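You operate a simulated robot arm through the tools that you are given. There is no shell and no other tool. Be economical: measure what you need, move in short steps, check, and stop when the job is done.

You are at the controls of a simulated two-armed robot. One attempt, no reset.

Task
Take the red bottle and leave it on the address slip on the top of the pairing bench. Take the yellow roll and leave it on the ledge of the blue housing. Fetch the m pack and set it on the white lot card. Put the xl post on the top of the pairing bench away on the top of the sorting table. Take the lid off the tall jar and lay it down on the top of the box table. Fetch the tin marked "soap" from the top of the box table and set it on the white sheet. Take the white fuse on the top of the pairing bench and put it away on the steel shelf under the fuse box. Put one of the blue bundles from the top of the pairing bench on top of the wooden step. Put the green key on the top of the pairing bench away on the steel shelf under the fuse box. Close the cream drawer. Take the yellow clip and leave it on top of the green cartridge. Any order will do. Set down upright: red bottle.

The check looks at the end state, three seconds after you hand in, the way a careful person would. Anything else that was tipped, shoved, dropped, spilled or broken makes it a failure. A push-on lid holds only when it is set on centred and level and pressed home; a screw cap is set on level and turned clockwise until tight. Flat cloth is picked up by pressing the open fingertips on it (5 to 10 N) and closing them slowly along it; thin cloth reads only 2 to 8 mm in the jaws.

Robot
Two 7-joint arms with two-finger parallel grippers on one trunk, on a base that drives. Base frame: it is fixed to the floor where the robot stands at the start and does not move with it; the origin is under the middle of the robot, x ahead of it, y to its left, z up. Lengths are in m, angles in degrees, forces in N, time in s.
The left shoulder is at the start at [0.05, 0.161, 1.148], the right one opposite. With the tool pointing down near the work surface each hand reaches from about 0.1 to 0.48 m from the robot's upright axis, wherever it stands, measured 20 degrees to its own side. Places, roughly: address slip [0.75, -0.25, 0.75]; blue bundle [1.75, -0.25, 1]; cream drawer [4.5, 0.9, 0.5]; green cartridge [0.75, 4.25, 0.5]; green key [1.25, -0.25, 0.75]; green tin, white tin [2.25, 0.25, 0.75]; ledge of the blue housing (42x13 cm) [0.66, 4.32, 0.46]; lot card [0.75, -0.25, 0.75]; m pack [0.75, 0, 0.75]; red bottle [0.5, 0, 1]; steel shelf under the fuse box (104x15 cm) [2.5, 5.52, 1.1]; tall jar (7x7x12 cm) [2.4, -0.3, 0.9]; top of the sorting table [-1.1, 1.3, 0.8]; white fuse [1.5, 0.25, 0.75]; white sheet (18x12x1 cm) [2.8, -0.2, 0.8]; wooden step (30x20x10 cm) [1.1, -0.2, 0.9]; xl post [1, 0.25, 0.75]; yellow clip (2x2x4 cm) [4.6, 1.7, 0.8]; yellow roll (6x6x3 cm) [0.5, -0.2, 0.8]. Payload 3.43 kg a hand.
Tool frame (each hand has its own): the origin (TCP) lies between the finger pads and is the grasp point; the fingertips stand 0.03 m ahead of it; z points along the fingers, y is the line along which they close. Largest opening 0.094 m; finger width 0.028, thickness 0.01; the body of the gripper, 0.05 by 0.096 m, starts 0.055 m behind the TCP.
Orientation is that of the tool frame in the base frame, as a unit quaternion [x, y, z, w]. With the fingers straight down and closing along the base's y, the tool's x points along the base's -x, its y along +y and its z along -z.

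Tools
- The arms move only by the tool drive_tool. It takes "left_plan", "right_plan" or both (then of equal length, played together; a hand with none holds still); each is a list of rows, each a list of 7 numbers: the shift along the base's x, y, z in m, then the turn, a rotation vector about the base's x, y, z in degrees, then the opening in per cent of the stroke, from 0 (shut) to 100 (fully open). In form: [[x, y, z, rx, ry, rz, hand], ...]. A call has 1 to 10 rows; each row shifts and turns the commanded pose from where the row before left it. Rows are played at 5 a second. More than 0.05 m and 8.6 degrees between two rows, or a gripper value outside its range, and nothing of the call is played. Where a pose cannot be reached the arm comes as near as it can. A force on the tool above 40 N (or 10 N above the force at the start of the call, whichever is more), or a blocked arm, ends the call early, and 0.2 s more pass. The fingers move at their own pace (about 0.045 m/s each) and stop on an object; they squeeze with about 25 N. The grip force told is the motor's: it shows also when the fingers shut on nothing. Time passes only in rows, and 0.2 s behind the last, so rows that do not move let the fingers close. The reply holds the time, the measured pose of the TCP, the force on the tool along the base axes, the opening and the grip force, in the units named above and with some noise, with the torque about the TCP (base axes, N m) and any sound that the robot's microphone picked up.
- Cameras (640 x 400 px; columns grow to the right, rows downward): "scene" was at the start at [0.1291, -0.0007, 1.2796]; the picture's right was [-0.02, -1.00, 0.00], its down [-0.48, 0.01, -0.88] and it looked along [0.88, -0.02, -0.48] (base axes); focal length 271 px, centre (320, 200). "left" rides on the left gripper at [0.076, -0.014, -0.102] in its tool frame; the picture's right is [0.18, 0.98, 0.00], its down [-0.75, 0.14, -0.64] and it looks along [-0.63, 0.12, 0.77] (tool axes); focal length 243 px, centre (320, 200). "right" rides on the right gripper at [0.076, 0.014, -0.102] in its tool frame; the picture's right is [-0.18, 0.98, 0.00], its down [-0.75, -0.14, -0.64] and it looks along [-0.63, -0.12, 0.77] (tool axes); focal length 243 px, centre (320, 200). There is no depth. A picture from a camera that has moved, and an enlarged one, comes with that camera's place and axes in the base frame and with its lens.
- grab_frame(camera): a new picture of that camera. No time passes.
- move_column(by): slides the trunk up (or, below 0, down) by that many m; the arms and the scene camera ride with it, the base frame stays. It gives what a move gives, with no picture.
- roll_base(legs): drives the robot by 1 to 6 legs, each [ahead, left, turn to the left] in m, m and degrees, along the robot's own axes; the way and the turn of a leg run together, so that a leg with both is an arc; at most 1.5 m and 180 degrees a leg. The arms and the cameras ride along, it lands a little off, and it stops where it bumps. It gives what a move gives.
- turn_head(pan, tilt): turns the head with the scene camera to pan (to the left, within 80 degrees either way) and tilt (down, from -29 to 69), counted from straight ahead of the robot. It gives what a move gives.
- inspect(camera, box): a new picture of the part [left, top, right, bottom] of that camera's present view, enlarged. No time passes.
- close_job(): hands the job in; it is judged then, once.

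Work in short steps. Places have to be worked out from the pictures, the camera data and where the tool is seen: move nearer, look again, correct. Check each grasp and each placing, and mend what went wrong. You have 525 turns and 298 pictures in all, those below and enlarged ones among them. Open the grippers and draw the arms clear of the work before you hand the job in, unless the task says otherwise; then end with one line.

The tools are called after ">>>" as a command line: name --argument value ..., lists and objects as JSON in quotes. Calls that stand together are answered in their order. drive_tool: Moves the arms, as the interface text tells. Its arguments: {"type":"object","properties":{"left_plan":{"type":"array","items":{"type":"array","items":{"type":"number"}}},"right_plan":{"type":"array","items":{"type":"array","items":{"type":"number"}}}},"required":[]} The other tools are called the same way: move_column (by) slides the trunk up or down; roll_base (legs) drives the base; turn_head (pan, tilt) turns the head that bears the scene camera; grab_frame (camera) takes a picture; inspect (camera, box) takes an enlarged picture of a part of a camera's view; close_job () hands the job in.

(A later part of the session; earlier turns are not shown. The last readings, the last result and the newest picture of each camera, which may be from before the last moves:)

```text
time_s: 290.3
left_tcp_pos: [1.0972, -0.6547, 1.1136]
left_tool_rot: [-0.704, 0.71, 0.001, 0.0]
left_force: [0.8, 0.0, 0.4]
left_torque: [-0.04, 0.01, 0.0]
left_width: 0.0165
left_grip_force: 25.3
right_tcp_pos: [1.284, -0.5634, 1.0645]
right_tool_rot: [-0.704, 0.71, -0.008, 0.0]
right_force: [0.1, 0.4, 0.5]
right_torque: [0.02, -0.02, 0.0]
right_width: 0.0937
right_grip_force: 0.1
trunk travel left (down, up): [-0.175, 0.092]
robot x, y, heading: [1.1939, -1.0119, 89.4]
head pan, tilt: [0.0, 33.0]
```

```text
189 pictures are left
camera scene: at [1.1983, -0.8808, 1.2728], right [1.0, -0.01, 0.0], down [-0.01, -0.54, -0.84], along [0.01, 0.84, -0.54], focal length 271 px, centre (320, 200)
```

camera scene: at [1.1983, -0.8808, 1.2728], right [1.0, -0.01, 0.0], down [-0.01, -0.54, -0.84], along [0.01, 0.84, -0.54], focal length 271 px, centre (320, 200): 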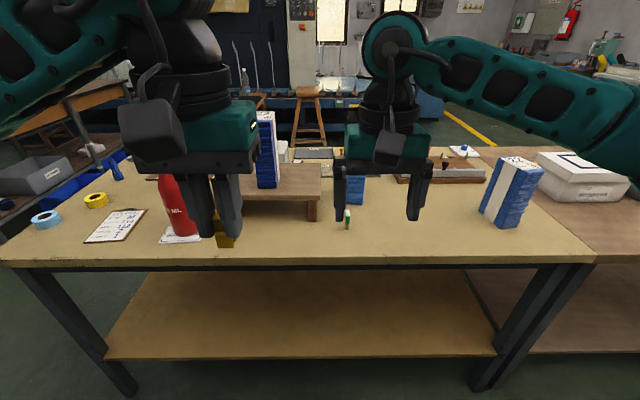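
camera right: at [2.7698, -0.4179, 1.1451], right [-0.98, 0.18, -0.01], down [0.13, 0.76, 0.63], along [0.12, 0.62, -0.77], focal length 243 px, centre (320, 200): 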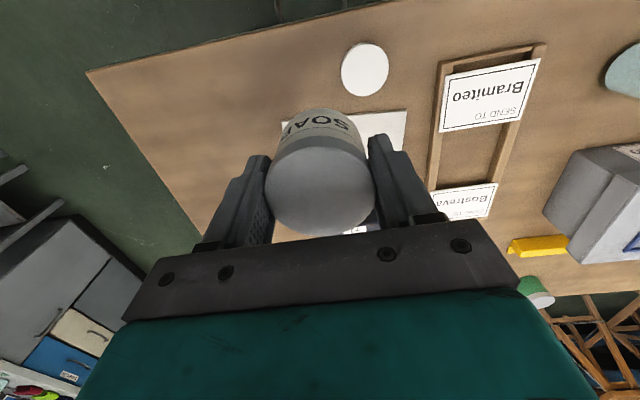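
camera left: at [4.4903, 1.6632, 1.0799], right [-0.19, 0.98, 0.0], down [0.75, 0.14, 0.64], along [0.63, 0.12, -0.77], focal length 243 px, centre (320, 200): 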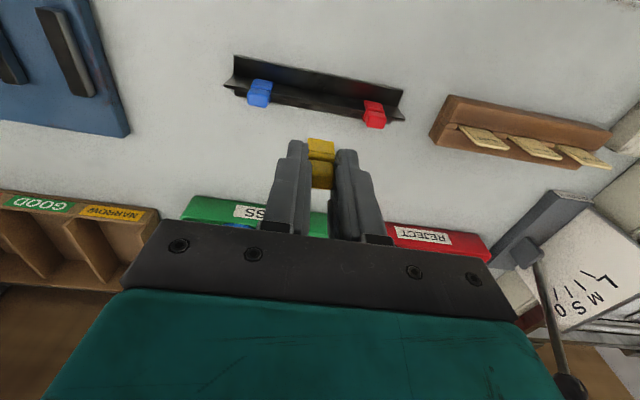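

Key ≈(1.28,−0.265). I drive 0.28 m in and look down with the right camera.

>>> roll_base --legs '[[0.28, 0, 0.5]]'

>>> grab_frame --camera "right"

>>> grab_frame --camera "scene"

```text
time_s: 292.3
left_tcp_pos: [1.0946, -0.3757, 1.1137]
left_tool_rot: [0.708, -0.706, -0.001, -0.001]
left_force: [0.3, 0.1, -1.3]
left_torque: [0.0, 0.02, -0.01]
left_width: 0.0166
left_grip_force: 24.6
right_tcp_pos: [1.2805, -0.2832, 1.0639]
right_tool_rot: [0.709, -0.706, 0.008, 0.001]
right_force: [-0.5, 0.1, -0.1]
right_torque: [0.0, 0.02, 0.02]
right_width: 0.0939
right_grip_force: 0.0
trunk travel left (down, up): [-0.175, 0.092]
robot x, y, heading: [1.2044, -0.7318, 90.2]
head pan, tilt: [0.0, 33.0]
```

```text
188 pictures are left
camera right: at [1.2651, -0.3579, 1.1674], right [-0.98, 0.18, -0.01], down [0.13, 0.76, 0.63], along [0.12, 0.62, -0.77], focal length 243 px, centre (320, 200)
```

right: 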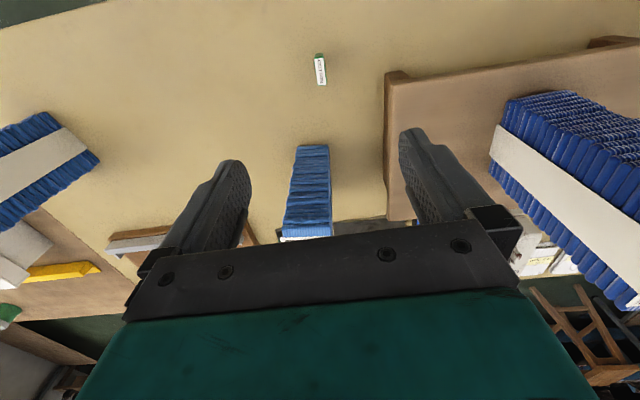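

```text
187 pictures are left
camera scene: at [1.1982, -0.6008, 1.2727], right [1.0, 0.0, 0.0], down [0.0, -0.55, -0.84], along [0.0, 0.84, -0.55], focal length 271 px, centre (320, 200)
```

scene: 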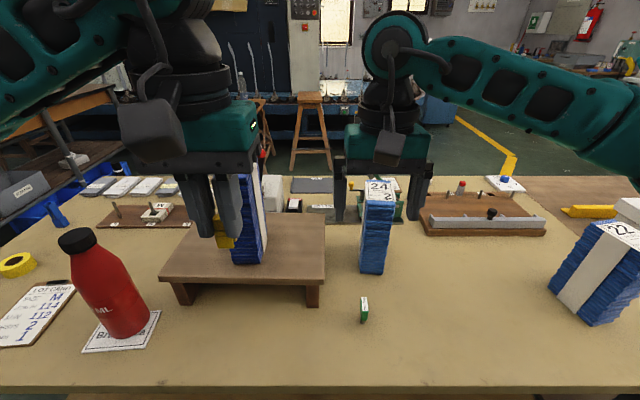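

>>> inspect --camera "right" --box '[290, 30, 350, 100]'

>>> inspect --camera "scene" --box '[330, 280, 400, 340]'

```text
5.71 times, centred on (320, 65) of right
camera zoom: at [1.2651, -0.3579, 1.1674], right [-0.98, 0.18, -0.01], down [0.13, 0.76, 0.63], along [0.12, 0.62, -0.77], focal length 1386 px, centre (320, 971)
```

zoom: 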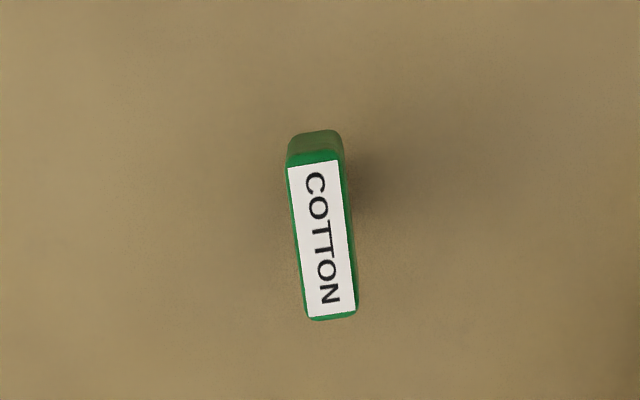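

```text
6.67 times, centred on (365, 310) of scene
camera zoom: at [1.1982, -0.6008, 1.2727], right [1.0, 0.0, 0.0], down [0.0, -0.55, -0.84], along [0.0, 0.84, -0.55], focal length 1806 px, centre (20, -533)
```

zoom: 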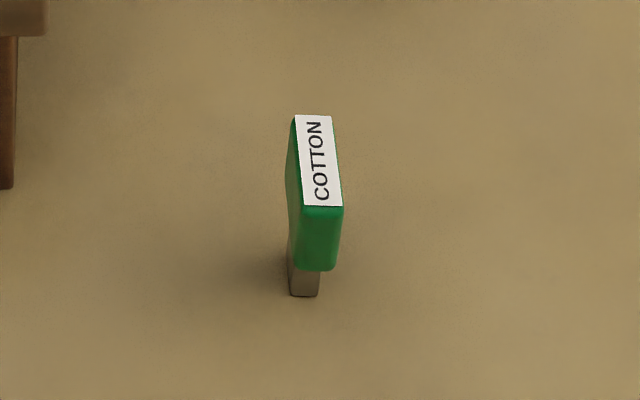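

Triangulated key head: (1.279,−0.294), top z≈0.848. I lower over it half-open and close.

>>> drive_tool --right_plan '[[-0.001, -0.011, -0.03, 0, 0, 0, 50], [0, 0, -0.045, 0, 0, 0, 45], [0, 0, -0.045, 0, 0, 0, 45], [0, 0, -0.045, 0, 0, 0, 45], [0, 0, -0.025, 0, 0, 0, 45], [0, 0, 0, 0, 0, 0, 45]]'

>>> grab_frame --camera "right"

```text
time_s: 293.7
left_tcp_pos: [1.094, -0.3756, 1.1135]
left_tool_rot: [0.708, -0.706, -0.001, 0.001]
left_force: [1.5, 0.2, 0.4]
left_torque: [-0.01, -0.01, 0.0]
left_width: 0.0167
left_grip_force: 25.5
right_tcp_pos: [1.2768, -0.2961, 0.8708]
right_tool_rot: [0.709, -0.706, 0.009, 0.001]
right_force: [0.0, -0.2, -0.4]
right_torque: [-0.02, 0.02, -0.01]
right_width: 0.0425
right_grip_force: 0.1
trunk travel left (down, up): [-0.175, 0.092]
robot x, y, heading: [1.2014, -0.7359, 89.8]
head pan, tilt: [0.0, 33.0]
```

```text
184 pictures are left
camera right: at [1.2624, -0.3706, 0.9751], right [-0.98, 0.18, -0.01], down [0.13, 0.76, 0.63], along [0.12, 0.62, -0.77], focal length 243 px, centre (320, 200)
```

right: 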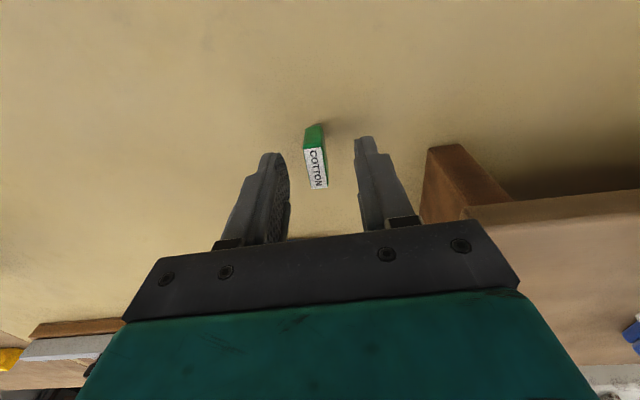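

Aligned. Down 25 mm and close.

>>> drive_tool --right_plan '[[0.002, 0.002, -0.025, 0, 0, 0, 45], [0, 0, 0, 0, 0, 0, 25], [0, 0, 0, 0, 0, 0, 0], [0, 0, 0, 0, 0, 0, 0], [0, 0, 0, 0, 0, 0, 0], [0, 0, 0.02, 0, 0, 0, 0], [0, 0, 0.04, 0, 0, 0, 0], [0, 0, 0, 0, 0, 0, 0]]'

>>> grab_frame --camera "right"

>>> inspect --camera "scene" --box '[310, 200, 430, 340]'

```text
time_s: 295.5
left_tcp_pos: [1.0944, -0.3773, 1.1142]
left_tool_rot: [0.709, -0.705, -0.001, 0.001]
left_force: [-0.1, 1.0, 0.8]
left_torque: [-0.01, -0.01, -0.01]
left_width: 0.0164
left_grip_force: 25.0
right_tcp_pos: [1.2795, -0.2923, 0.9059]
right_tool_rot: [0.708, -0.706, 0.008, 0.0]
right_force: [0.1, 0.4, -0.2]
right_torque: [0.0, 0.01, -0.01]
right_width: 0.0153
right_grip_force: 25.2
trunk travel left (down, up): [-0.175, 0.092]
robot x, y, heading: [1.2032, -0.735, 90.1]
head pan, tilt: [0.0, 33.0]
```

```text
183 pictures are left
camera right: at [1.2654, -0.3668, 1.0094], right [-0.98, 0.18, -0.01], down [0.13, 0.76, 0.63], along [0.12, 0.62, -0.77], focal length 243 px, centre (320, 200)
```

right: 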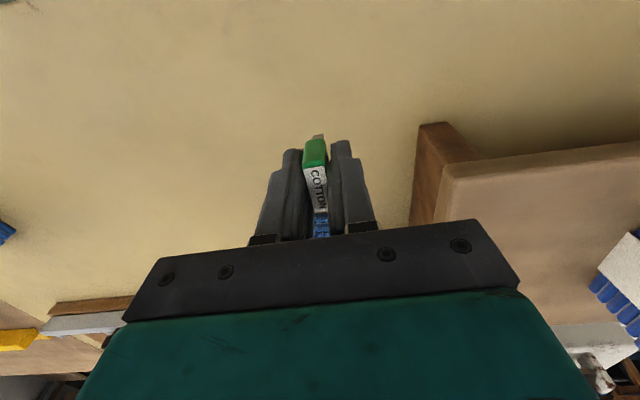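

```text
2.86 times, centred on (370, 270) of scene
camera zoom: at [1.1982, -0.6012, 1.2727], right [1.0, 0.0, 0.0], down [0.0, -0.54, -0.84], along [0.0, 0.84, -0.54], focal length 774 px, centre (177, 0)
```

zoom: 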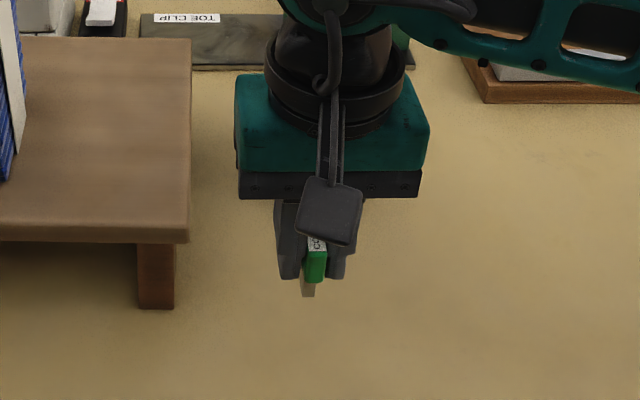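

Key is held. I raise it, back off, and drive around the box-table end toward the fuse-box area, looking on the way.

>>> drive_tool --right_plan '[[0, -0.01, 0.045, 0, 0, 0, 0], [0, -0.01, 0.045, 0, 0, 0, 0], [0, -0.01, 0.045, 0, 0, 0, 0], [0, -0.01, 0.03, 0, 0, 0, 0], [0, 0, 0, 0, 0, 0, 0]]'

>>> roll_base --legs '[[-0.32, 0, 0], [0, -1.3, 0], [0, -1.2, 0], [1.3, 0, 0], [1.2, 0, 0]]'

>>> turn_head --pan 20 --tilt 15

>>> grab_frame --camera "scene"

```text
time_s: 296.7
left_tcp_pos: [1.095, -0.3778, 1.1135]
left_tool_rot: [0.708, -0.706, -0.001, 0.0]
left_force: [-0.1, -1.1, -0.1]
left_torque: [0.0, -0.01, 0.0]
left_width: 0.0166
left_grip_force: 25.3
right_tcp_pos: [1.2805, -0.3323, 1.0749]
right_tool_rot: [0.708, -0.706, 0.008, 0.001]
right_force: [0.0, 0.1, -0.2]
right_torque: [0.0, -0.01, -0.03]
right_width: 0.0152
right_grip_force: 24.9
trunk travel left (down, up): [-0.175, 0.092]
robot x, y, heading: [1.1996, -0.7306, 89.9]
head pan, tilt: [0.0, 33.0]
```

```text
time_s: 332.2
left_tcp_pos: [3.7022, 1.7894, 1.1139]
left_tool_rot: [-0.69, 0.724, 0.002, 0.0]
left_force: [-0.4, 0.2, -0.3]
left_torque: [-0.02, -0.02, -0.02]
left_width: 0.0165
left_grip_force: 25.3
right_tcp_pos: [3.8908, 1.8244, 1.075]
right_tool_rot: [-0.69, 0.724, -0.008, -0.001]
right_force: [-0.6, 0.3, -0.3]
right_torque: [-0.01, -0.01, 0.03]
right_width: 0.0152
right_grip_force: 25.0
trunk travel left (down, up): [-0.175, 0.092]
robot x, y, heading: [3.7873, 1.428, 86.9]
head pan, tilt: [0.0, 33.0]
```

```text
time_s: 333.0
left_tcp_pos: [3.7022, 1.7913, 1.1139]
left_tool_rot: [-0.69, 0.724, 0.001, 0.0]
left_force: [0.1, 0.3, -0.5]
left_torque: [-0.01, -0.01, -0.01]
left_width: 0.0163
left_grip_force: 24.3
right_tcp_pos: [3.8907, 1.8246, 1.0761]
right_tool_rot: [-0.69, 0.724, -0.008, 0.0]
right_force: [0.3, 0.6, -0.5]
right_torque: [0.0, 0.06, 0.0]
right_width: 0.0152
right_grip_force: 24.7
trunk travel left (down, up): [-0.175, 0.092]
robot x, y, heading: [3.7865, 1.425, 87.0]
head pan, tilt: [20.0, 15.0]
```

```text
181 pictures are left
camera scene: at [3.7617, 1.5604, 1.3016], right [0.96, 0.29, 0.0], down [0.08, -0.25, -0.97], along [-0.28, 0.92, -0.26], focal length 271 px, centre (320, 200)
```

scene: 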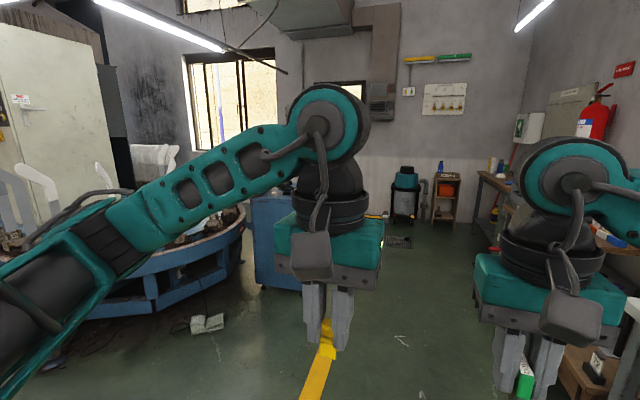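

The lane ahead is free, blue cabinet at left (x≲3.05, y≈3.4). I drive ahead 2.2 m along x≈3.75 and look left.

>>> roll_base --legs '[[0, 0, 3], [1.3, 0, 0], [1.0, 0, 0]]'

>>> turn_head --pan 45 --tilt 15

>>> grab_frame --camera "scene"

```text
time_s: 344.6
left_tcp_pos: [3.6672, 4.0679, 1.1134]
left_tool_rot: [0.711, -0.703, -0.001, 0.0]
left_force: [1.3, 0.9, 0.0]
left_torque: [0.0, 0.03, -0.02]
left_width: 0.0164
left_grip_force: 25.1
right_tcp_pos: [3.853, 4.1124, 1.0755]
right_tool_rot: [0.711, -0.703, 0.007, 0.001]
right_force: [-0.2, 0.1, -0.2]
right_torque: [0.03, 0.02, 0.01]
right_width: 0.0156
right_grip_force: 24.8
trunk travel left (down, up): [-0.175, 0.092]
robot x, y, heading: [3.7747, 3.7135, 90.8]
head pan, tilt: [20.0, 15.0]
```

```text
time_s: 345.5
left_tcp_pos: [3.6674, 4.0673, 1.114]
left_tool_rot: [0.712, -0.703, -0.001, 0.0]
left_force: [-0.8, 0.0, 0.1]
left_torque: [-0.02, 0.01, 0.0]
left_width: 0.0166
left_grip_force: 25.1
right_tcp_pos: [3.8518, 4.1124, 1.0751]
right_tool_rot: [0.711, -0.703, 0.009, 0.0]
right_force: [0.0, -0.4, -0.4]
right_torque: [0.0, 0.0, 0.02]
right_width: 0.0153
right_grip_force: 25.0
trunk travel left (down, up): [-0.175, 0.092]
robot x, y, heading: [3.7752, 3.7121, 90.5]
head pan, tilt: [45.0, 15.0]
```

```text
180 pictures are left
camera scene: at [3.7068, 3.8196, 1.3017], right [0.7, 0.71, 0.0], down [0.18, -0.18, -0.97], along [-0.69, 0.68, -0.26], focal length 271 px, centre (320, 200)
```

scene: 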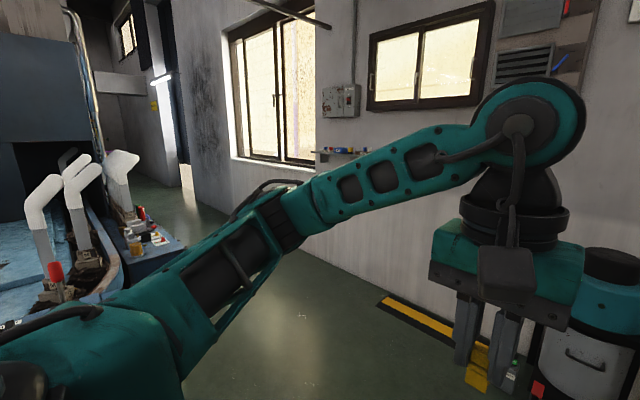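

The fuse box and its steel shelf are on the wall ahead-left, with free floor before it. I drive to in front of the shelf.

>>> roll_base --legs '[[0.85, 0, -0.5], [0, 1.3, 0]]'

>>> turn_head --pan 0 --tilt 12

>>> grab_frame --camera "scene"

```text
time_s: 348.9
left_tcp_pos: [3.6635, 4.7168, 1.1134]
left_tool_rot: [0.709, -0.705, -0.001, 0.0]
left_force: [-0.4, 0.5, -0.1]
left_torque: [0.02, -0.03, 0.02]
left_width: 0.0166
left_grip_force: 25.0
right_tcp_pos: [3.8485, 4.7624, 1.0751]
right_tool_rot: [0.711, -0.703, 0.008, 0.0]
right_force: [-0.4, 0.7, -0.7]
right_torque: [-0.01, 0.03, 0.0]
right_width: 0.0153
right_grip_force: 25.3
trunk travel left (down, up): [-0.175, 0.092]
robot x, y, heading: [3.7733, 4.3604, 90.1]
head pan, tilt: [45.0, 15.0]
stopped in leg 1: the robot was blocked; the commanded pose is now the measured one
```

```text
time_s: 350.1
left_tcp_pos: [3.663, 4.7158, 1.1135]
left_tool_rot: [0.71, -0.704, -0.002, -0.001]
left_force: [-0.4, 0.8, 0.2]
left_torque: [0.0, -0.02, 0.04]
left_width: 0.0164
left_grip_force: 25.0
right_tcp_pos: [3.8496, 4.7614, 1.0762]
right_tool_rot: [0.711, -0.703, 0.008, 0.001]
right_force: [-0.5, -0.3, -0.4]
right_torque: [0.02, -0.02, -0.03]
right_width: 0.0152
right_grip_force: 25.1
trunk travel left (down, up): [-0.175, 0.092]
robot x, y, heading: [3.7712, 4.363, 90.7]
head pan, tilt: [0.0, 12.0]
```

```text
179 pictures are left
camera scene: at [3.7675, 4.4963, 1.3065], right [1.0, 0.01, 0.0], down [0.0, -0.21, -0.98], along [-0.01, 0.98, -0.21], focal length 271 px, centre (320, 200)
```

scene: 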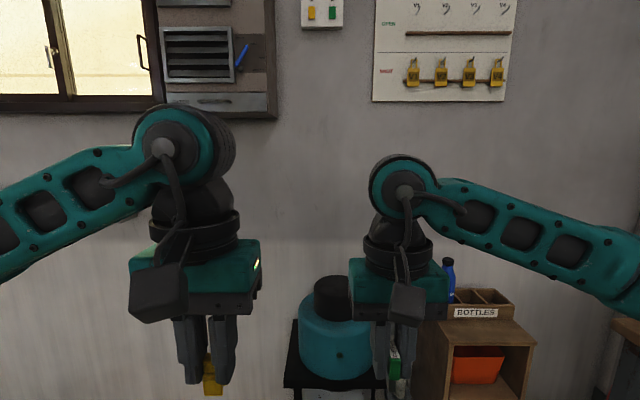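

The base bumped the stand ahead and stopped; it looks unmoved. I back off a little and slide left to the shelf.

>>> roll_base --legs '[[-0.12, 0, 0], [0, 1.28, 0]]'

>>> grab_frame --camera "scene"

```text
time_s: 362.4
left_tcp_pos: [2.3756, 4.5989, 1.1151]
left_tool_rot: [-0.705, 0.71, 0.002, 0.001]
left_force: [0.5, 0.5, 0.4]
left_torque: [0.03, -0.02, 0.01]
left_width: 0.0164
left_grip_force: 24.8
right_tcp_pos: [2.56, 4.641, 1.0758]
right_tool_rot: [-0.706, 0.708, -0.009, 0.0]
right_force: [0.8, 0.8, -0.2]
right_torque: [0.0, 0.01, 0.03]
right_width: 0.0155
right_grip_force: 24.8
trunk travel left (down, up): [-0.175, 0.092]
robot x, y, heading: [2.4765, 4.2421, 89.6]
head pan, tilt: [0.0, 12.0]
```

```text
178 pictures are left
camera scene: at [2.4759, 4.3777, 1.3066], right [1.0, -0.01, 0.0], down [0.0, -0.21, -0.98], along [0.01, 0.98, -0.21], focal length 271 px, centre (320, 200)
```

scene: 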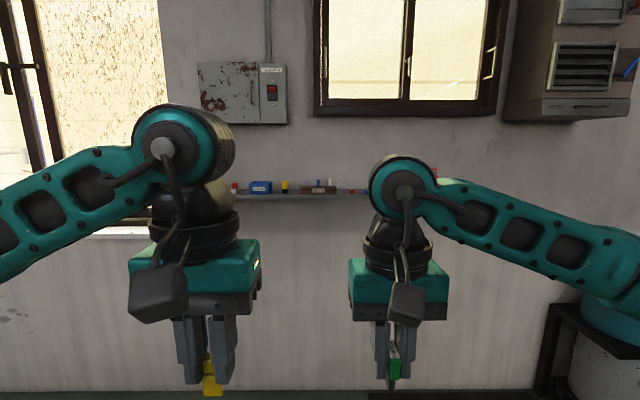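

>>> inspect --camera "scene" --box '[190, 150, 450, 230]'

```text
2.46 times, centred on (320, 190) of scene
camera zoom: at [2.4759, 4.3777, 1.3066], right [1.0, -0.01, 0.0], down [0.0, -0.21, -0.98], along [0.01, 0.98, -0.21], focal length 667 px, centre (320, 225)
```

zoom: 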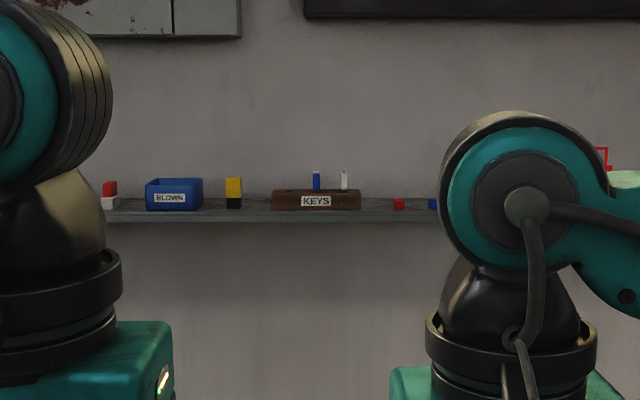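

The shelf (top z≈1.10) has a KEYS block, BLOWN box and small items; the part right of x≈2.7 seems free. I raise trunk and right hand, shift right, and look there.

>>> move_column --by 0.09

>>> drive_tool --right_plan '[[0, 0, 0.03, 0, 0, 0, 0], [0, 0, 0.02, 0, 0, 0, 0], [0, 0, 0, 0, 0, 0, 0]]'

>>> roll_base --legs '[[0.4, -0.2, 0.3]]'

>>> turn_head --pan 0 --tilt 18

>>> grab_frame --camera "scene"

>>> grab_frame --camera "right"

```text
time_s: 363.7
left_tcp_pos: [2.3752, 4.599, 1.2048]
left_tool_rot: [-0.705, 0.709, 0.002, 0.0]
left_force: [0.1, -0.6, 0.5]
left_torque: [-0.02, 0.03, -0.01]
left_width: 0.0166
left_grip_force: 25.6
right_tcp_pos: [2.5605, 4.6427, 1.1659]
right_tool_rot: [-0.706, 0.708, -0.008, -0.001]
right_force: [0.1, 0.2, -0.6]
right_torque: [-0.03, 0.02, -0.01]
right_width: 0.0151
right_grip_force: 24.4
trunk travel left (down, up): [-0.265, 0.002]
robot x, y, heading: [2.4798, 4.2389, 89.4]
head pan, tilt: [0.0, 12.0]
```

```text
time_s: 364.5
left_tcp_pos: [2.3751, 4.5983, 1.2032]
left_tool_rot: [-0.705, 0.709, 0.002, 0.0]
left_force: [-0.2, 0.5, -0.6]
left_torque: [-0.01, 0.01, 0.02]
left_width: 0.0165
left_grip_force: 24.9
right_tcp_pos: [2.5612, 4.6421, 1.2142]
right_tool_rot: [-0.706, 0.708, -0.008, -0.001]
right_force: [0.0, -0.6, -0.4]
right_torque: [-0.04, -0.01, 0.0]
right_width: 0.015
right_grip_force: 24.6
trunk travel left (down, up): [-0.265, 0.002]
robot x, y, heading: [2.4771, 4.2394, 89.6]
head pan, tilt: [0.0, 12.0]
```

```text
time_s: 367.2
left_tcp_pos: [2.5732, 4.9933, 1.2042]
left_tool_rot: [0.709, -0.705, -0.002, -0.002]
left_force: [0.3, -0.3, 0.2]
left_torque: [0.02, 0.0, 0.0]
left_width: 0.0163
left_grip_force: 25.1
right_tcp_pos: [2.7597, 5.0393, 1.2141]
right_tool_rot: [0.71, -0.704, 0.009, 0.001]
right_force: [0.7, -0.3, -0.2]
right_torque: [0.04, 0.01, 0.05]
right_width: 0.0152
right_grip_force: 24.8
trunk travel left (down, up): [-0.265, 0.002]
robot x, y, heading: [2.6822, 4.6365, 90.2]
head pan, tilt: [0.0, 12.0]
```

```text
time_s: 367.9
left_tcp_pos: [2.5743, 4.9932, 1.2046]
left_tool_rot: [0.709, -0.705, -0.002, -0.001]
left_force: [-0.3, 1.3, 0.2]
left_torque: [0.03, 0.01, -0.02]
left_width: 0.0164
left_grip_force: 24.7
right_tcp_pos: [2.7595, 5.0381, 1.2154]
right_tool_rot: [0.71, -0.704, 0.008, 0.0]
right_force: [-0.2, -1.4, 0.6]
right_torque: [-0.03, -0.02, 0.05]
right_width: 0.0153
right_grip_force: 24.9
trunk travel left (down, up): [-0.265, 0.002]
robot x, y, heading: [2.6793, 4.6404, 90.2]
head pan, tilt: [0.0, 18.0]
```

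```text
176 pictures are left
camera scene: at [2.6773, 4.7733, 1.3868], right [1.0, 0.0, 0.0], down [0.0, -0.31, -0.95], along [0.0, 0.95, -0.31], focal length 271 px, centre (320, 200)
```

scene: 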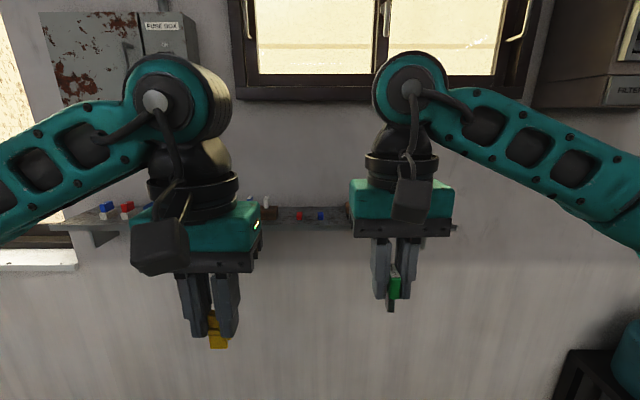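

```text
175 pictures are left
camera right: at [2.7444, 4.9633, 1.3184], right [-0.98, 0.18, -0.01], down [0.13, 0.76, 0.63], along [0.12, 0.62, -0.77], focal length 243 px, centre (320, 200)
```

right: 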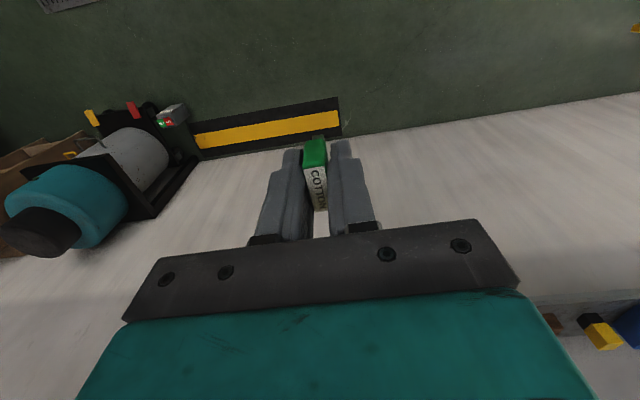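

>>> roll_base --legs '[[0.32, 0, 0]]'

>>> grab_frame --camera "right"

>>> grab_frame --camera "scene"

```text
time_s: 370.0
left_tcp_pos: [2.5726, 5.3145, 1.2037]
left_tool_rot: [0.709, -0.706, -0.001, -0.001]
left_force: [-0.4, 0.5, 0.3]
left_torque: [-0.02, 0.0, 0.03]
left_width: 0.0166
left_grip_force: 25.1
right_tcp_pos: [2.7584, 5.3605, 1.2153]
right_tool_rot: [0.71, -0.704, 0.008, 0.001]
right_force: [0.1, 0.1, -0.5]
right_torque: [-0.04, 0.01, 0.01]
right_width: 0.0151
right_grip_force: 25.0
trunk travel left (down, up): [-0.265, 0.002]
robot x, y, heading: [2.6779, 4.9566, 90.3]
head pan, tilt: [0.0, 18.0]
```

```text
174 pictures are left
camera right: at [2.7429, 5.2848, 1.3182], right [-0.98, 0.18, -0.01], down [0.13, 0.76, 0.63], along [0.12, 0.62, -0.77], focal length 243 px, centre (320, 200)
```

right: 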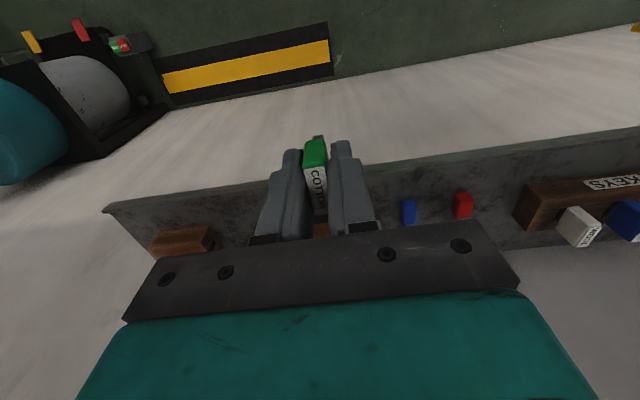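

```text
173 pictures are left
camera scene: at [2.6759, 5.0948, 1.3867], right [1.0, 0.0, 0.0], down [0.0, -0.31, -0.95], along [0.0, 0.95, -0.31], focal length 271 px, centre (320, 200)
```

scene: 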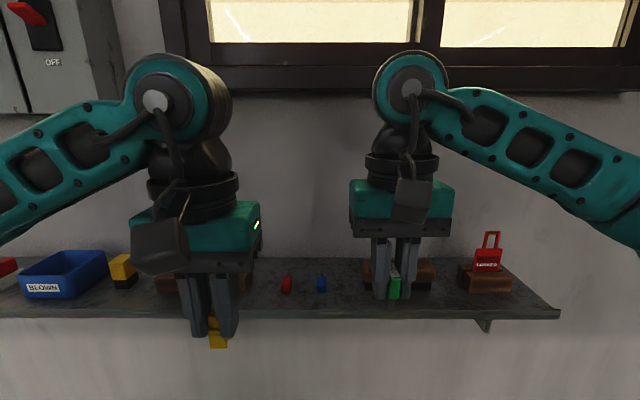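

A free gap lies between the blue cube (x≈2.68) and the middle wooden block (x≥2.75), centre ≈(2.718,5.50). I rotate the right hand 90° so the fingers fit fore-and-aft there.

>>> drive_tool --right_plan '[[-0.004, 0, 0, 0, 0, 8.5, 0], [-0.004, 0, 0, 0, 0, 8.5, 0], [-0.004, 0, 0, 0, 0, 8.5, 0], [-0.004, 0, 0, 0, 0, 8.5, 0], [-0.004, 0, 0, 0, 0, 8.5, 0], [-0.004, 0, 0, 0, 0, 8.5, 0], [-0.004, 0, 0, 0, 0, 8.5, 0], [-0.004, 0, 0, 0, 0, 8.5, 0], [-0.004, 0, 0, 0, 0, 8.5, 0], [-0.004, 0, 0, 0, 0, 8.5, 0]]'

>>> drive_tool --right_plan '[[0, 0.03, 0, 0, 0, 4, 0], [0, 0.03, 0, 0, 0, 0, 0], [0, 0.03, 0, 0, 0, 0, 0], [0, 0, 0, 0, 0, 0, 0]]'

>>> grab_frame --camera "right"

>>> grab_frame --camera "scene"

```text
time_s: 372.2
left_tcp_pos: [2.5714, 5.3141, 1.2041]
left_tool_rot: [0.709, -0.705, -0.002, -0.001]
left_force: [-0.5, 0.2, -0.6]
left_torque: [0.0, -0.03, -0.01]
left_width: 0.0167
left_grip_force: 24.8
right_tcp_pos: [2.7075, 5.3121, 1.2105]
right_tool_rot: [0.999, -0.039, 0.006, -0.006]
right_force: [-0.1, 0.6, 0.2]
right_torque: [0.0, 0.02, -0.01]
right_width: 0.0155
right_grip_force: 24.9
right hand out of reach, approached as far as the arm can: row 9, 10
trunk travel left (down, up): [-0.265, 0.002]
robot x, y, heading: [2.683, 4.9607, 90.1]
head pan, tilt: [0.0, 18.0]
```

```text
time_s: 373.2
left_tcp_pos: [2.5728, 5.3134, 1.2055]
left_tool_rot: [0.709, -0.705, -0.002, -0.001]
left_force: [0.0, -0.1, -0.2]
left_torque: [0.0, 0.04, -0.03]
left_width: 0.0168
left_grip_force: 24.9
right_tcp_pos: [2.6902, 5.2986, 1.1993]
right_tool_rot: [1.0, -0.006, 0.005, -0.005]
right_force: [0.2, 1.1, 0.5]
right_torque: [0.0, 0.05, -0.01]
right_width: 0.0151
right_grip_force: 25.1
right hand out of reach, approached as far as the arm can: row 1, 2, 3
trunk travel left (down, up): [-0.265, 0.002]
robot x, y, heading: [2.6784, 4.9602, 90.1]
head pan, tilt: [0.0, 18.0]
```

```text
172 pictures are left
camera right: at [2.765, 5.2823, 1.3032], right [-0.2, -0.98, -0.01], down [-0.76, 0.14, 0.64], along [-0.62, 0.13, -0.77], focal length 243 px, centre (320, 200)
```

right: 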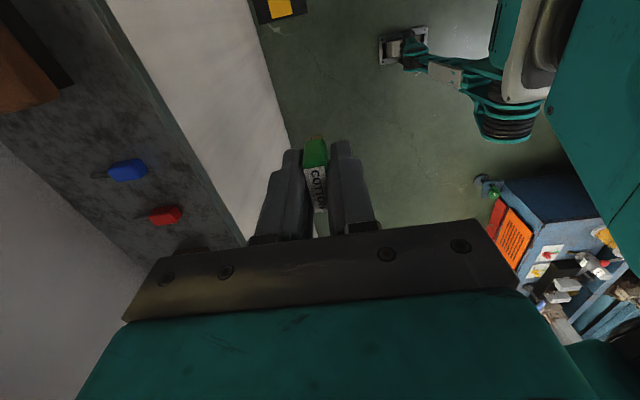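

```text
171 pictures are left
camera scene: at [2.676, 5.0942, 1.3868], right [1.0, 0.0, 0.0], down [0.0, -0.31, -0.95], along [0.0, 0.95, -0.31], focal length 271 px, centre (320, 200)
```

scene: 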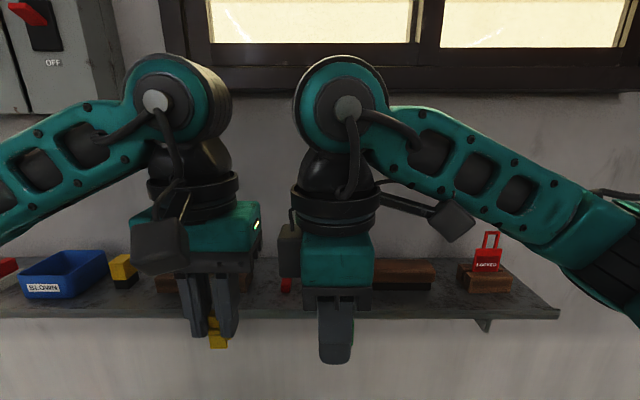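

Rotated posture is out of reach here. Better: keep fingers closing along x and stand the key behind the small cubes, at ≈(2.65,5.545). I rotate back.

>>> drive_tool --right_plan '[[0, 0, 0.005, 0, 0, -8.5, 0], [0, 0, 0.005, 0, 0, -8.5, 0], [0, 0, 0.005, 0, 0, -8.5, 0], [0, 0, 0, 0, 0, -8.5, 0], [0, 0, 0, 0, 0, -8.5, 0], [0, 0, 0, 0, 0, -8.5, 0], [0, 0, 0, 0, 0, -8.5, 0], [0, 0, 0, 0, 0, -8.5, 0], [0, 0, 0, 0, 0, -8.5, 0], [0, 0, 0, 0, 0, -8.5, 0]]'

>>> drive_tool --right_plan '[[0, 0, 0, 0, 0, -4, 0], [0, 0, 0, 0, 0, 0, 0]]'

>>> grab_frame --camera "scene"

```text
time_s: 375.4
left_tcp_pos: [2.5716, 5.3134, 1.2046]
left_tool_rot: [0.71, -0.705, -0.002, 0.0]
left_force: [-0.6, 0.1, -0.4]
left_torque: [0.0, -0.01, -0.01]
left_width: 0.017
left_grip_force: 24.4
right_tcp_pos: [2.6888, 5.297, 1.2149]
right_tool_rot: [0.734, -0.68, 0.008, 0.0]
right_force: [0.3, -0.1, 0.5]
right_torque: [0.0, 0.02, 0.02]
right_width: 0.015
right_grip_force: 25.4
trunk travel left (down, up): [-0.265, 0.002]
robot x, y, heading: [2.682, 4.9617, 90.5]
head pan, tilt: [0.0, 18.0]
```

```text
time_s: 376.0
left_tcp_pos: [2.5722, 5.3136, 1.2042]
left_tool_rot: [0.709, -0.705, -0.001, -0.001]
left_force: [-0.2, 0.5, 0.6]
left_torque: [0.0, 0.02, 0.0]
left_width: 0.0164
left_grip_force: 25.2
right_tcp_pos: [2.6906, 5.2979, 1.216]
right_tool_rot: [0.71, -0.704, 0.007, 0.0]
right_force: [0.3, 0.8, -0.9]
right_torque: [0.0, 0.0, 0.02]
right_width: 0.0152
right_grip_force: 25.7
trunk travel left (down, up): [-0.265, 0.002]
robot x, y, heading: [2.6765, 4.9617, 90.3]
head pan, tilt: [0.0, 18.0]
```

```text
170 pictures are left
camera scene: at [2.6759, 5.0942, 1.3868], right [1.0, 0.0, 0.0], down [0.0, -0.31, -0.95], along [0.0, 0.95, -0.31], focal length 271 px, centre (320, 200)
```

scene: 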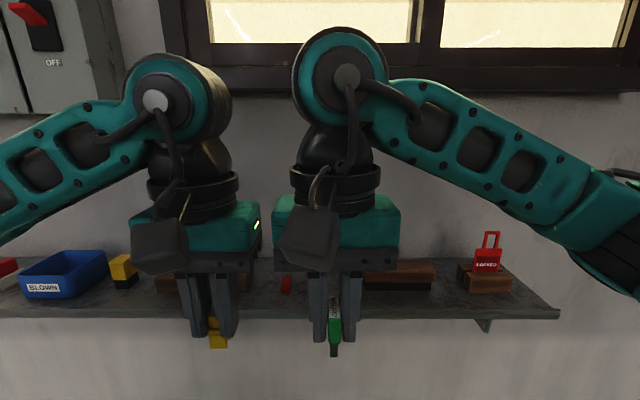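

I drive 0.12 m closer after moving the left hand aside, then extend the right hand over the rear strip.

>>> drive_tool --left_plan '[[-0.02, -0.02, 0, 0, 0, 0, 0], [-0.02, -0.02, 0, 0, 0, 0, 0], [-0.02, -0.02, 0, 0, 0, 0, 0], [-0.02, -0.02, 0, 0, 0, 0, 0], [-0.02, 0, 0, 0, 0, 0, 0], [0, 0, 0, 0, 0, 0, 0]]'

>>> roll_base --legs '[[0.12, 0, 0]]'

>>> drive_tool --right_plan '[[-0.01, 0.03, 0, 0, 0, 0, 0], [-0.01, 0.03, 0, 0, 0, 0, 0], [-0.01, 0.03, 0, 0, 0, 0, 0], [-0.01, 0.03, 0, 0, 0, 0, 0], [0, 0, 0, 0, 0, 0, 0]]'

>>> grab_frame --camera "right"

>>> grab_frame --camera "scene"

```text
time_s: 377.4
left_tcp_pos: [2.4729, 5.2336, 1.2024]
left_tool_rot: [0.709, -0.705, -0.002, -0.001]
left_force: [-0.1, -0.1, 0.1]
left_torque: [0.01, 0.01, -0.01]
left_width: 0.0165
left_grip_force: 24.8
right_tcp_pos: [2.689, 5.298, 1.2161]
right_tool_rot: [0.71, -0.704, 0.008, 0.001]
right_force: [-1.2, -0.4, -0.3]
right_torque: [0.0, -0.02, 0.01]
right_width: 0.0154
right_grip_force: 24.8
trunk travel left (down, up): [-0.265, 0.002]
robot x, y, heading: [2.6782, 4.9636, 90.3]
head pan, tilt: [0.0, 18.0]
```

```text
time_s: 378.7
left_tcp_pos: [2.4716, 5.3569, 1.2038]
left_tool_rot: [0.709, -0.705, -0.002, 0.0]
left_force: [0.0, 0.4, 0.6]
left_torque: [-0.04, 0.02, -0.01]
left_width: 0.0166
left_grip_force: 25.7
right_tcp_pos: [2.6892, 5.4223, 1.2153]
right_tool_rot: [0.71, -0.704, 0.008, 0.0]
right_force: [-0.6, 0.1, -0.3]
right_torque: [-0.03, 0.02, 0.0]
right_width: 0.0153
right_grip_force: 24.7
trunk travel left (down, up): [-0.265, 0.002]
robot x, y, heading: [2.679, 5.086, 90.3]
head pan, tilt: [0.0, 18.0]
```

```text
time_s: 380.1
left_tcp_pos: [2.4866, 5.3408, 1.2112]
left_tool_rot: [-0.707, 0.708, 0.011, 0.003]
left_force: [0.3, 0.2, 0.8]
left_torque: [0.0, 0.0, -0.02]
left_width: 0.0166
left_grip_force: 25.3
right_tcp_pos: [2.6537, 5.4985, 1.2092]
right_tool_rot: [0.747, -0.664, 0.003, -0.023]
right_force: [0.4, 0.5, -0.8]
right_torque: [0.01, 0.02, -0.01]
right_width: 0.0154
right_grip_force: 24.4
trunk travel left (down, up): [-0.265, 0.002]
robot x, y, heading: [2.6825, 5.0813, 89.8]
head pan, tilt: [0.0, 18.0]
stopped in row 5 (right hand): the arm was blocked; the commanded pose is now the measured one
```

```text
169 pictures are left
camera right: at [2.6455, 5.4181, 1.309], right [-1.0, 0.07, -0.03], down [0.03, 0.74, 0.67], along [0.07, 0.66, -0.74], focal length 243 px, centre (320, 200)
```

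right: 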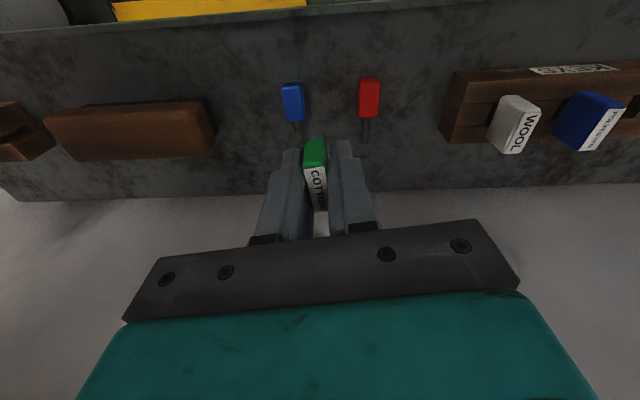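

```text
168 pictures are left
camera scene: at [2.6904, 5.1974, 1.3899], right [1.0, 0.0, -0.01], down [-0.01, -0.3, -0.96], along [0.0, 0.96, -0.3], focal length 271 px, centre (320, 200)
```

scene: 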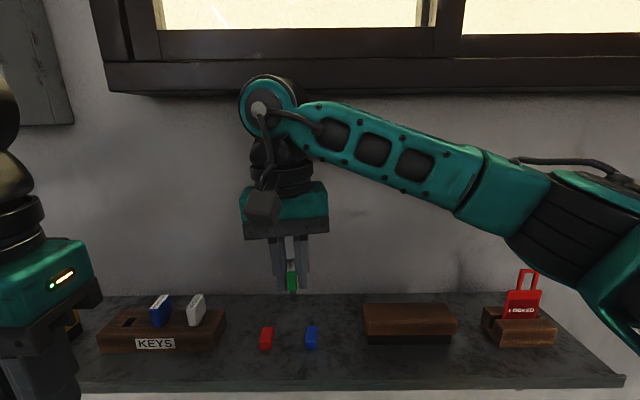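

The wrist met the window frame, so the rear strip isn't reachable upright. The gap between the blue cube and middle block (x≈2.688–2.748) will do with a small opening. I back off, re-level the tool and line up at x=2.718.

>>> drive_tool --right_plan '[[0, -0.02, 0, 0, 0, 0, 0], [0.02, -0.01, 0.01, -2.3, 1.4, -6.4, 0], [0.02, 0, 0, 0, 0, 0, 0], [0.02, 0, 0, 0, 0, 0, 0], [0, 0, 0, 0, 0, 0, 0]]'

>>> grab_frame --camera "right"

>>> grab_frame --camera "scene"

```text
time_s: 381.3
left_tcp_pos: [2.4725, 5.3516, 1.2036]
left_tool_rot: [0.708, -0.707, -0.004, -0.004]
left_force: [-0.4, 1.4, 0.4]
left_torque: [0.0, 0.0, 0.01]
left_width: 0.0166
left_grip_force: 25.3
right_tcp_pos: [2.7013, 5.4832, 1.2158]
right_tool_rot: [-0.706, 0.708, -0.015, -0.002]
right_force: [0.0, 0.2, -0.9]
right_torque: [0.01, -0.01, 0.02]
right_width: 0.0154
right_grip_force: 25.3
trunk travel left (down, up): [-0.265, 0.002]
robot x, y, heading: [2.682, 5.0809, 90.0]
head pan, tilt: [0.0, 18.0]
```

```text
167 pictures are left
camera right: at [2.685, 5.4102, 1.3198], right [-0.98, 0.19, -0.02], down [0.13, 0.77, 0.63], along [0.13, 0.61, -0.78], focal length 243 px, centre (320, 200)
```

right: 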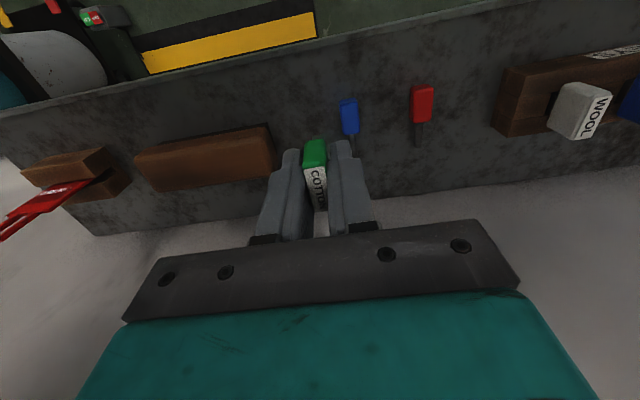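

```text
166 pictures are left
camera scene: at [2.6744, 5.2114, 1.3875], right [1.0, 0.0, 0.0], down [0.0, -0.3, -0.95], along [0.0, 0.95, -0.3], focal length 271 px, centre (320, 200)
```

scene: 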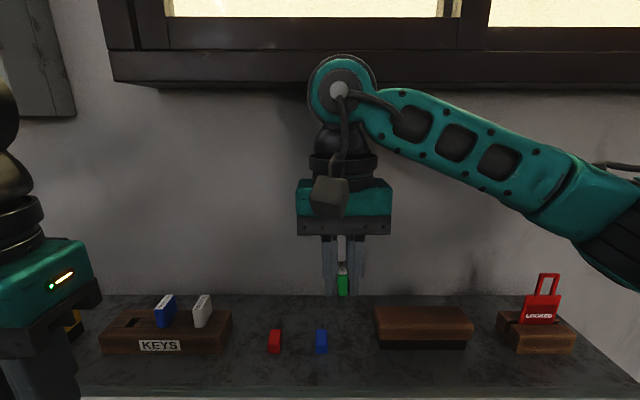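

Hand at (2.701,5.483). I shift +15 mm in x and lower in stages.

>>> drive_tool --right_plan '[[0.015, 0, 0, 0, 0, 0, 0], [0, 0, -0.02, 0, 0, 0, 0], [0, 0, -0.02, 0, 0, 0, 0], [0, 0, -0.008, 0, 0, 0, 0], [0, 0, 0, 0, 0, 0, 0]]'

>>> grab_frame --camera "right"

>>> inspect --camera "scene" --box '[260, 220, 420, 380]'

```text
time_s: 382.5
left_tcp_pos: [2.4735, 5.3557, 1.2023]
left_tool_rot: [0.709, -0.706, -0.002, -0.001]
left_force: [0.2, -0.3, 0.0]
left_torque: [-0.02, 0.01, 0.01]
left_width: 0.0167
left_grip_force: 25.2
right_tcp_pos: [2.7202, 5.4885, 1.1658]
right_tool_rot: [-0.703, 0.711, -0.016, -0.006]
right_force: [-0.2, -0.3, -0.2]
right_torque: [0.0, -0.01, 0.01]
right_width: 0.0152
right_grip_force: 24.9
trunk travel left (down, up): [-0.265, 0.002]
robot x, y, heading: [2.6763, 5.0815, 90.4]
head pan, tilt: [0.0, 18.0]
```

```text
165 pictures are left
camera right: at [2.7037, 5.416, 1.2714], right [-0.98, 0.19, -0.02], down [0.14, 0.77, 0.62], along [0.14, 0.61, -0.78], focal length 243 px, centre (320, 200)
```

right: 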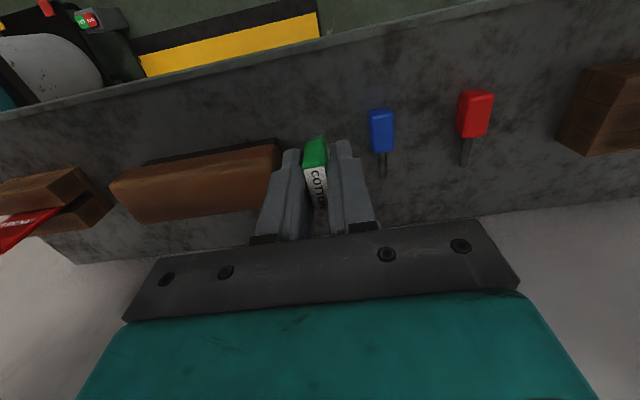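

```text
2.50 times, centred on (340, 300) of scene
camera zoom: at [2.6769, 5.216, 1.3868], right [1.0, 0.0, 0.0], down [0.0, -0.31, -0.95], along [0.0, 0.95, -0.31], focal length 677 px, centre (270, -50)
```

zoom: 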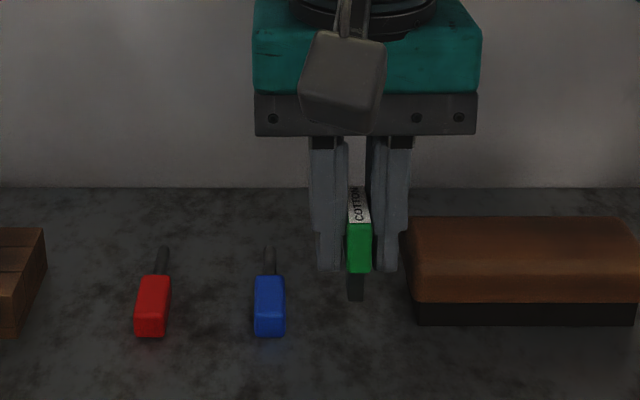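

I shift −6 mm to centre in the gap and lower to contact.

>>> drive_tool --right_plan '[[-0.006, 0, -0.005, 0, 0, 0, 0], [0, 0, -0.003, 0, 0, 0, 0], [0, 0, -0.002, 0, 0, 0, 0], [0, 0, 0, 0, 0, 0, 0]]'

```text
time_s: 383.5
left_tcp_pos: [2.4734, 5.3552, 1.2031]
left_tool_rot: [0.708, -0.706, -0.003, -0.001]
left_force: [0.1, -0.6, -0.1]
left_torque: [0.01, 0.0, 0.01]
left_width: 0.0168
left_grip_force: 24.3
right_tcp_pos: [2.7126, 5.4885, 1.1551]
right_tool_rot: [-0.704, 0.71, -0.016, -0.007]
right_force: [0.1, 0.6, -0.4]
right_torque: [-0.01, -0.03, 0.02]
right_width: 0.0153
right_grip_force: 25.1
trunk travel left (down, up): [-0.265, 0.002]
robot x, y, heading: [2.6745, 5.081, 90.1]
head pan, tilt: [0.0, 18.0]
```

>>> drive_tool --right_plan '[[0, 0, -0.002, 0, 0, 0, 0], [0, 0, -0.002, 0, 0, 0, 0], [0, 0, 0, 0, 0, 0, 0]]'

>>> inspect --camera "scene" --box '[260, 220, 420, 380]'

```text
time_s: 384.3
left_tcp_pos: [2.4747, 5.3555, 1.2031]
left_tool_rot: [0.707, -0.707, -0.003, -0.001]
left_force: [0.7, 0.0, 0.0]
left_torque: [0.02, 0.01, 0.03]
left_width: 0.0164
left_grip_force: 25.1
right_tcp_pos: [2.7126, 5.4873, 1.1512]
right_tool_rot: [-0.704, 0.71, -0.016, -0.007]
right_force: [0.0, -0.5, -0.9]
right_torque: [-0.01, -0.02, -0.03]
right_width: 0.0153
right_grip_force: 25.1
trunk travel left (down, up): [-0.265, 0.002]
robot x, y, heading: [2.6815, 5.0796, 90.1]
head pan, tilt: [0.0, 18.0]
```

```text
2.50 times, centred on (340, 300) of scene
camera zoom: at [2.677, 5.2161, 1.3868], right [1.0, 0.0, 0.0], down [0.0, -0.31, -0.95], along [0.0, 0.95, -0.31], focal length 677 px, centre (270, -50)
```

zoom: 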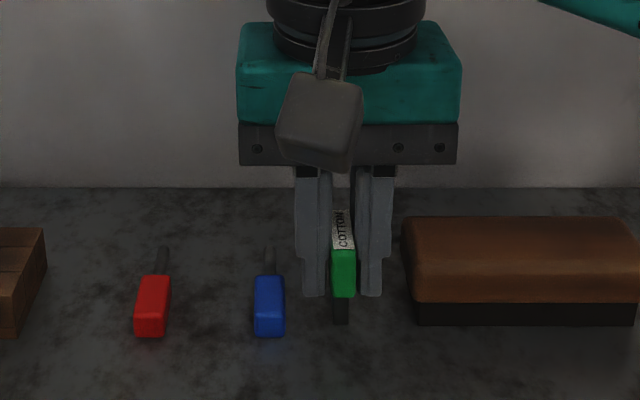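

>>> drive_tool --right_plan '[[0, 0, -0.002, 0, 0, 0, 0], [0, 0, -0.002, 0, 0, 0, 0], [0, 0, -0.002, 0, 0, 0, 0], [0, 0, 0, 0, 0, 0, 0]]'

```text
time_s: 385.3
left_tcp_pos: [2.4745, 5.3549, 1.2029]
left_tool_rot: [0.708, -0.707, -0.002, -0.001]
left_force: [0.1, -0.4, -0.2]
left_torque: [0.0, 0.02, 0.01]
left_width: 0.0164
left_grip_force: 25.3
right_tcp_pos: [2.7125, 5.4891, 1.1465]
right_tool_rot: [-0.704, 0.71, -0.016, -0.006]
right_force: [0.1, 0.8, 3.5]
right_torque: [0.0, 0.01, 0.01]
right_width: 0.0152
right_grip_force: 25.4
trunk travel left (down, up): [-0.265, 0.002]
robot x, y, heading: [2.679, 5.0803, 89.9]
head pan, tilt: [0.0, 18.0]
```

Contact. I open only slightly (28 %) and rise straight up.

>>> drive_tool --right_plan '[[0, 0, 0.0005, 0, 0, 0, 20], [0, 0, 0, 0, 0, 0, 28], [0, 0, 0, 0, 0, 0, 28], [0, 0, 0.03, 0, 0, 0, 28], [0, 0, 0.03, 0, 0, 0, 28], [0, -0.03, 0.02, 0, 0, 0, 28], [0, -0.05, 0, 0, 0, 0, 50], [0, 0, 0, 0, 0, 0, 50]]'

>>> inspect --camera "scene" --box '[260, 220, 420, 380]'

```text
time_s: 387.1
left_tcp_pos: [2.4734, 5.3558, 1.2045]
left_tool_rot: [0.707, -0.707, -0.002, -0.002]
left_force: [0.0, 0.2, 0.1]
left_torque: [-0.03, 0.01, -0.01]
left_width: 0.0164
left_grip_force: 24.9
right_tcp_pos: [2.713, 5.409, 1.2253]
right_tool_rot: [-0.704, 0.71, -0.015, -0.007]
right_force: [-0.1, 0.6, -0.2]
right_torque: [-0.03, 0.0, 0.0]
right_width: 0.047
right_grip_force: 0.2
trunk travel left (down, up): [-0.265, 0.002]
robot x, y, heading: [2.6786, 5.0811, 90.2]
head pan, tilt: [0.0, 18.0]
```

```text
2.50 times, centred on (340, 300) of scene
camera zoom: at [2.6769, 5.2164, 1.3867], right [1.0, 0.0, 0.0], down [0.0, -0.31, -0.95], along [0.0, 0.95, -0.31], focal length 677 px, centre (270, -50)
```

zoom: 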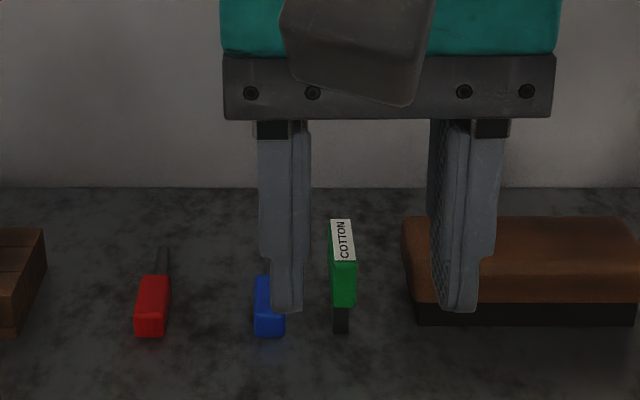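

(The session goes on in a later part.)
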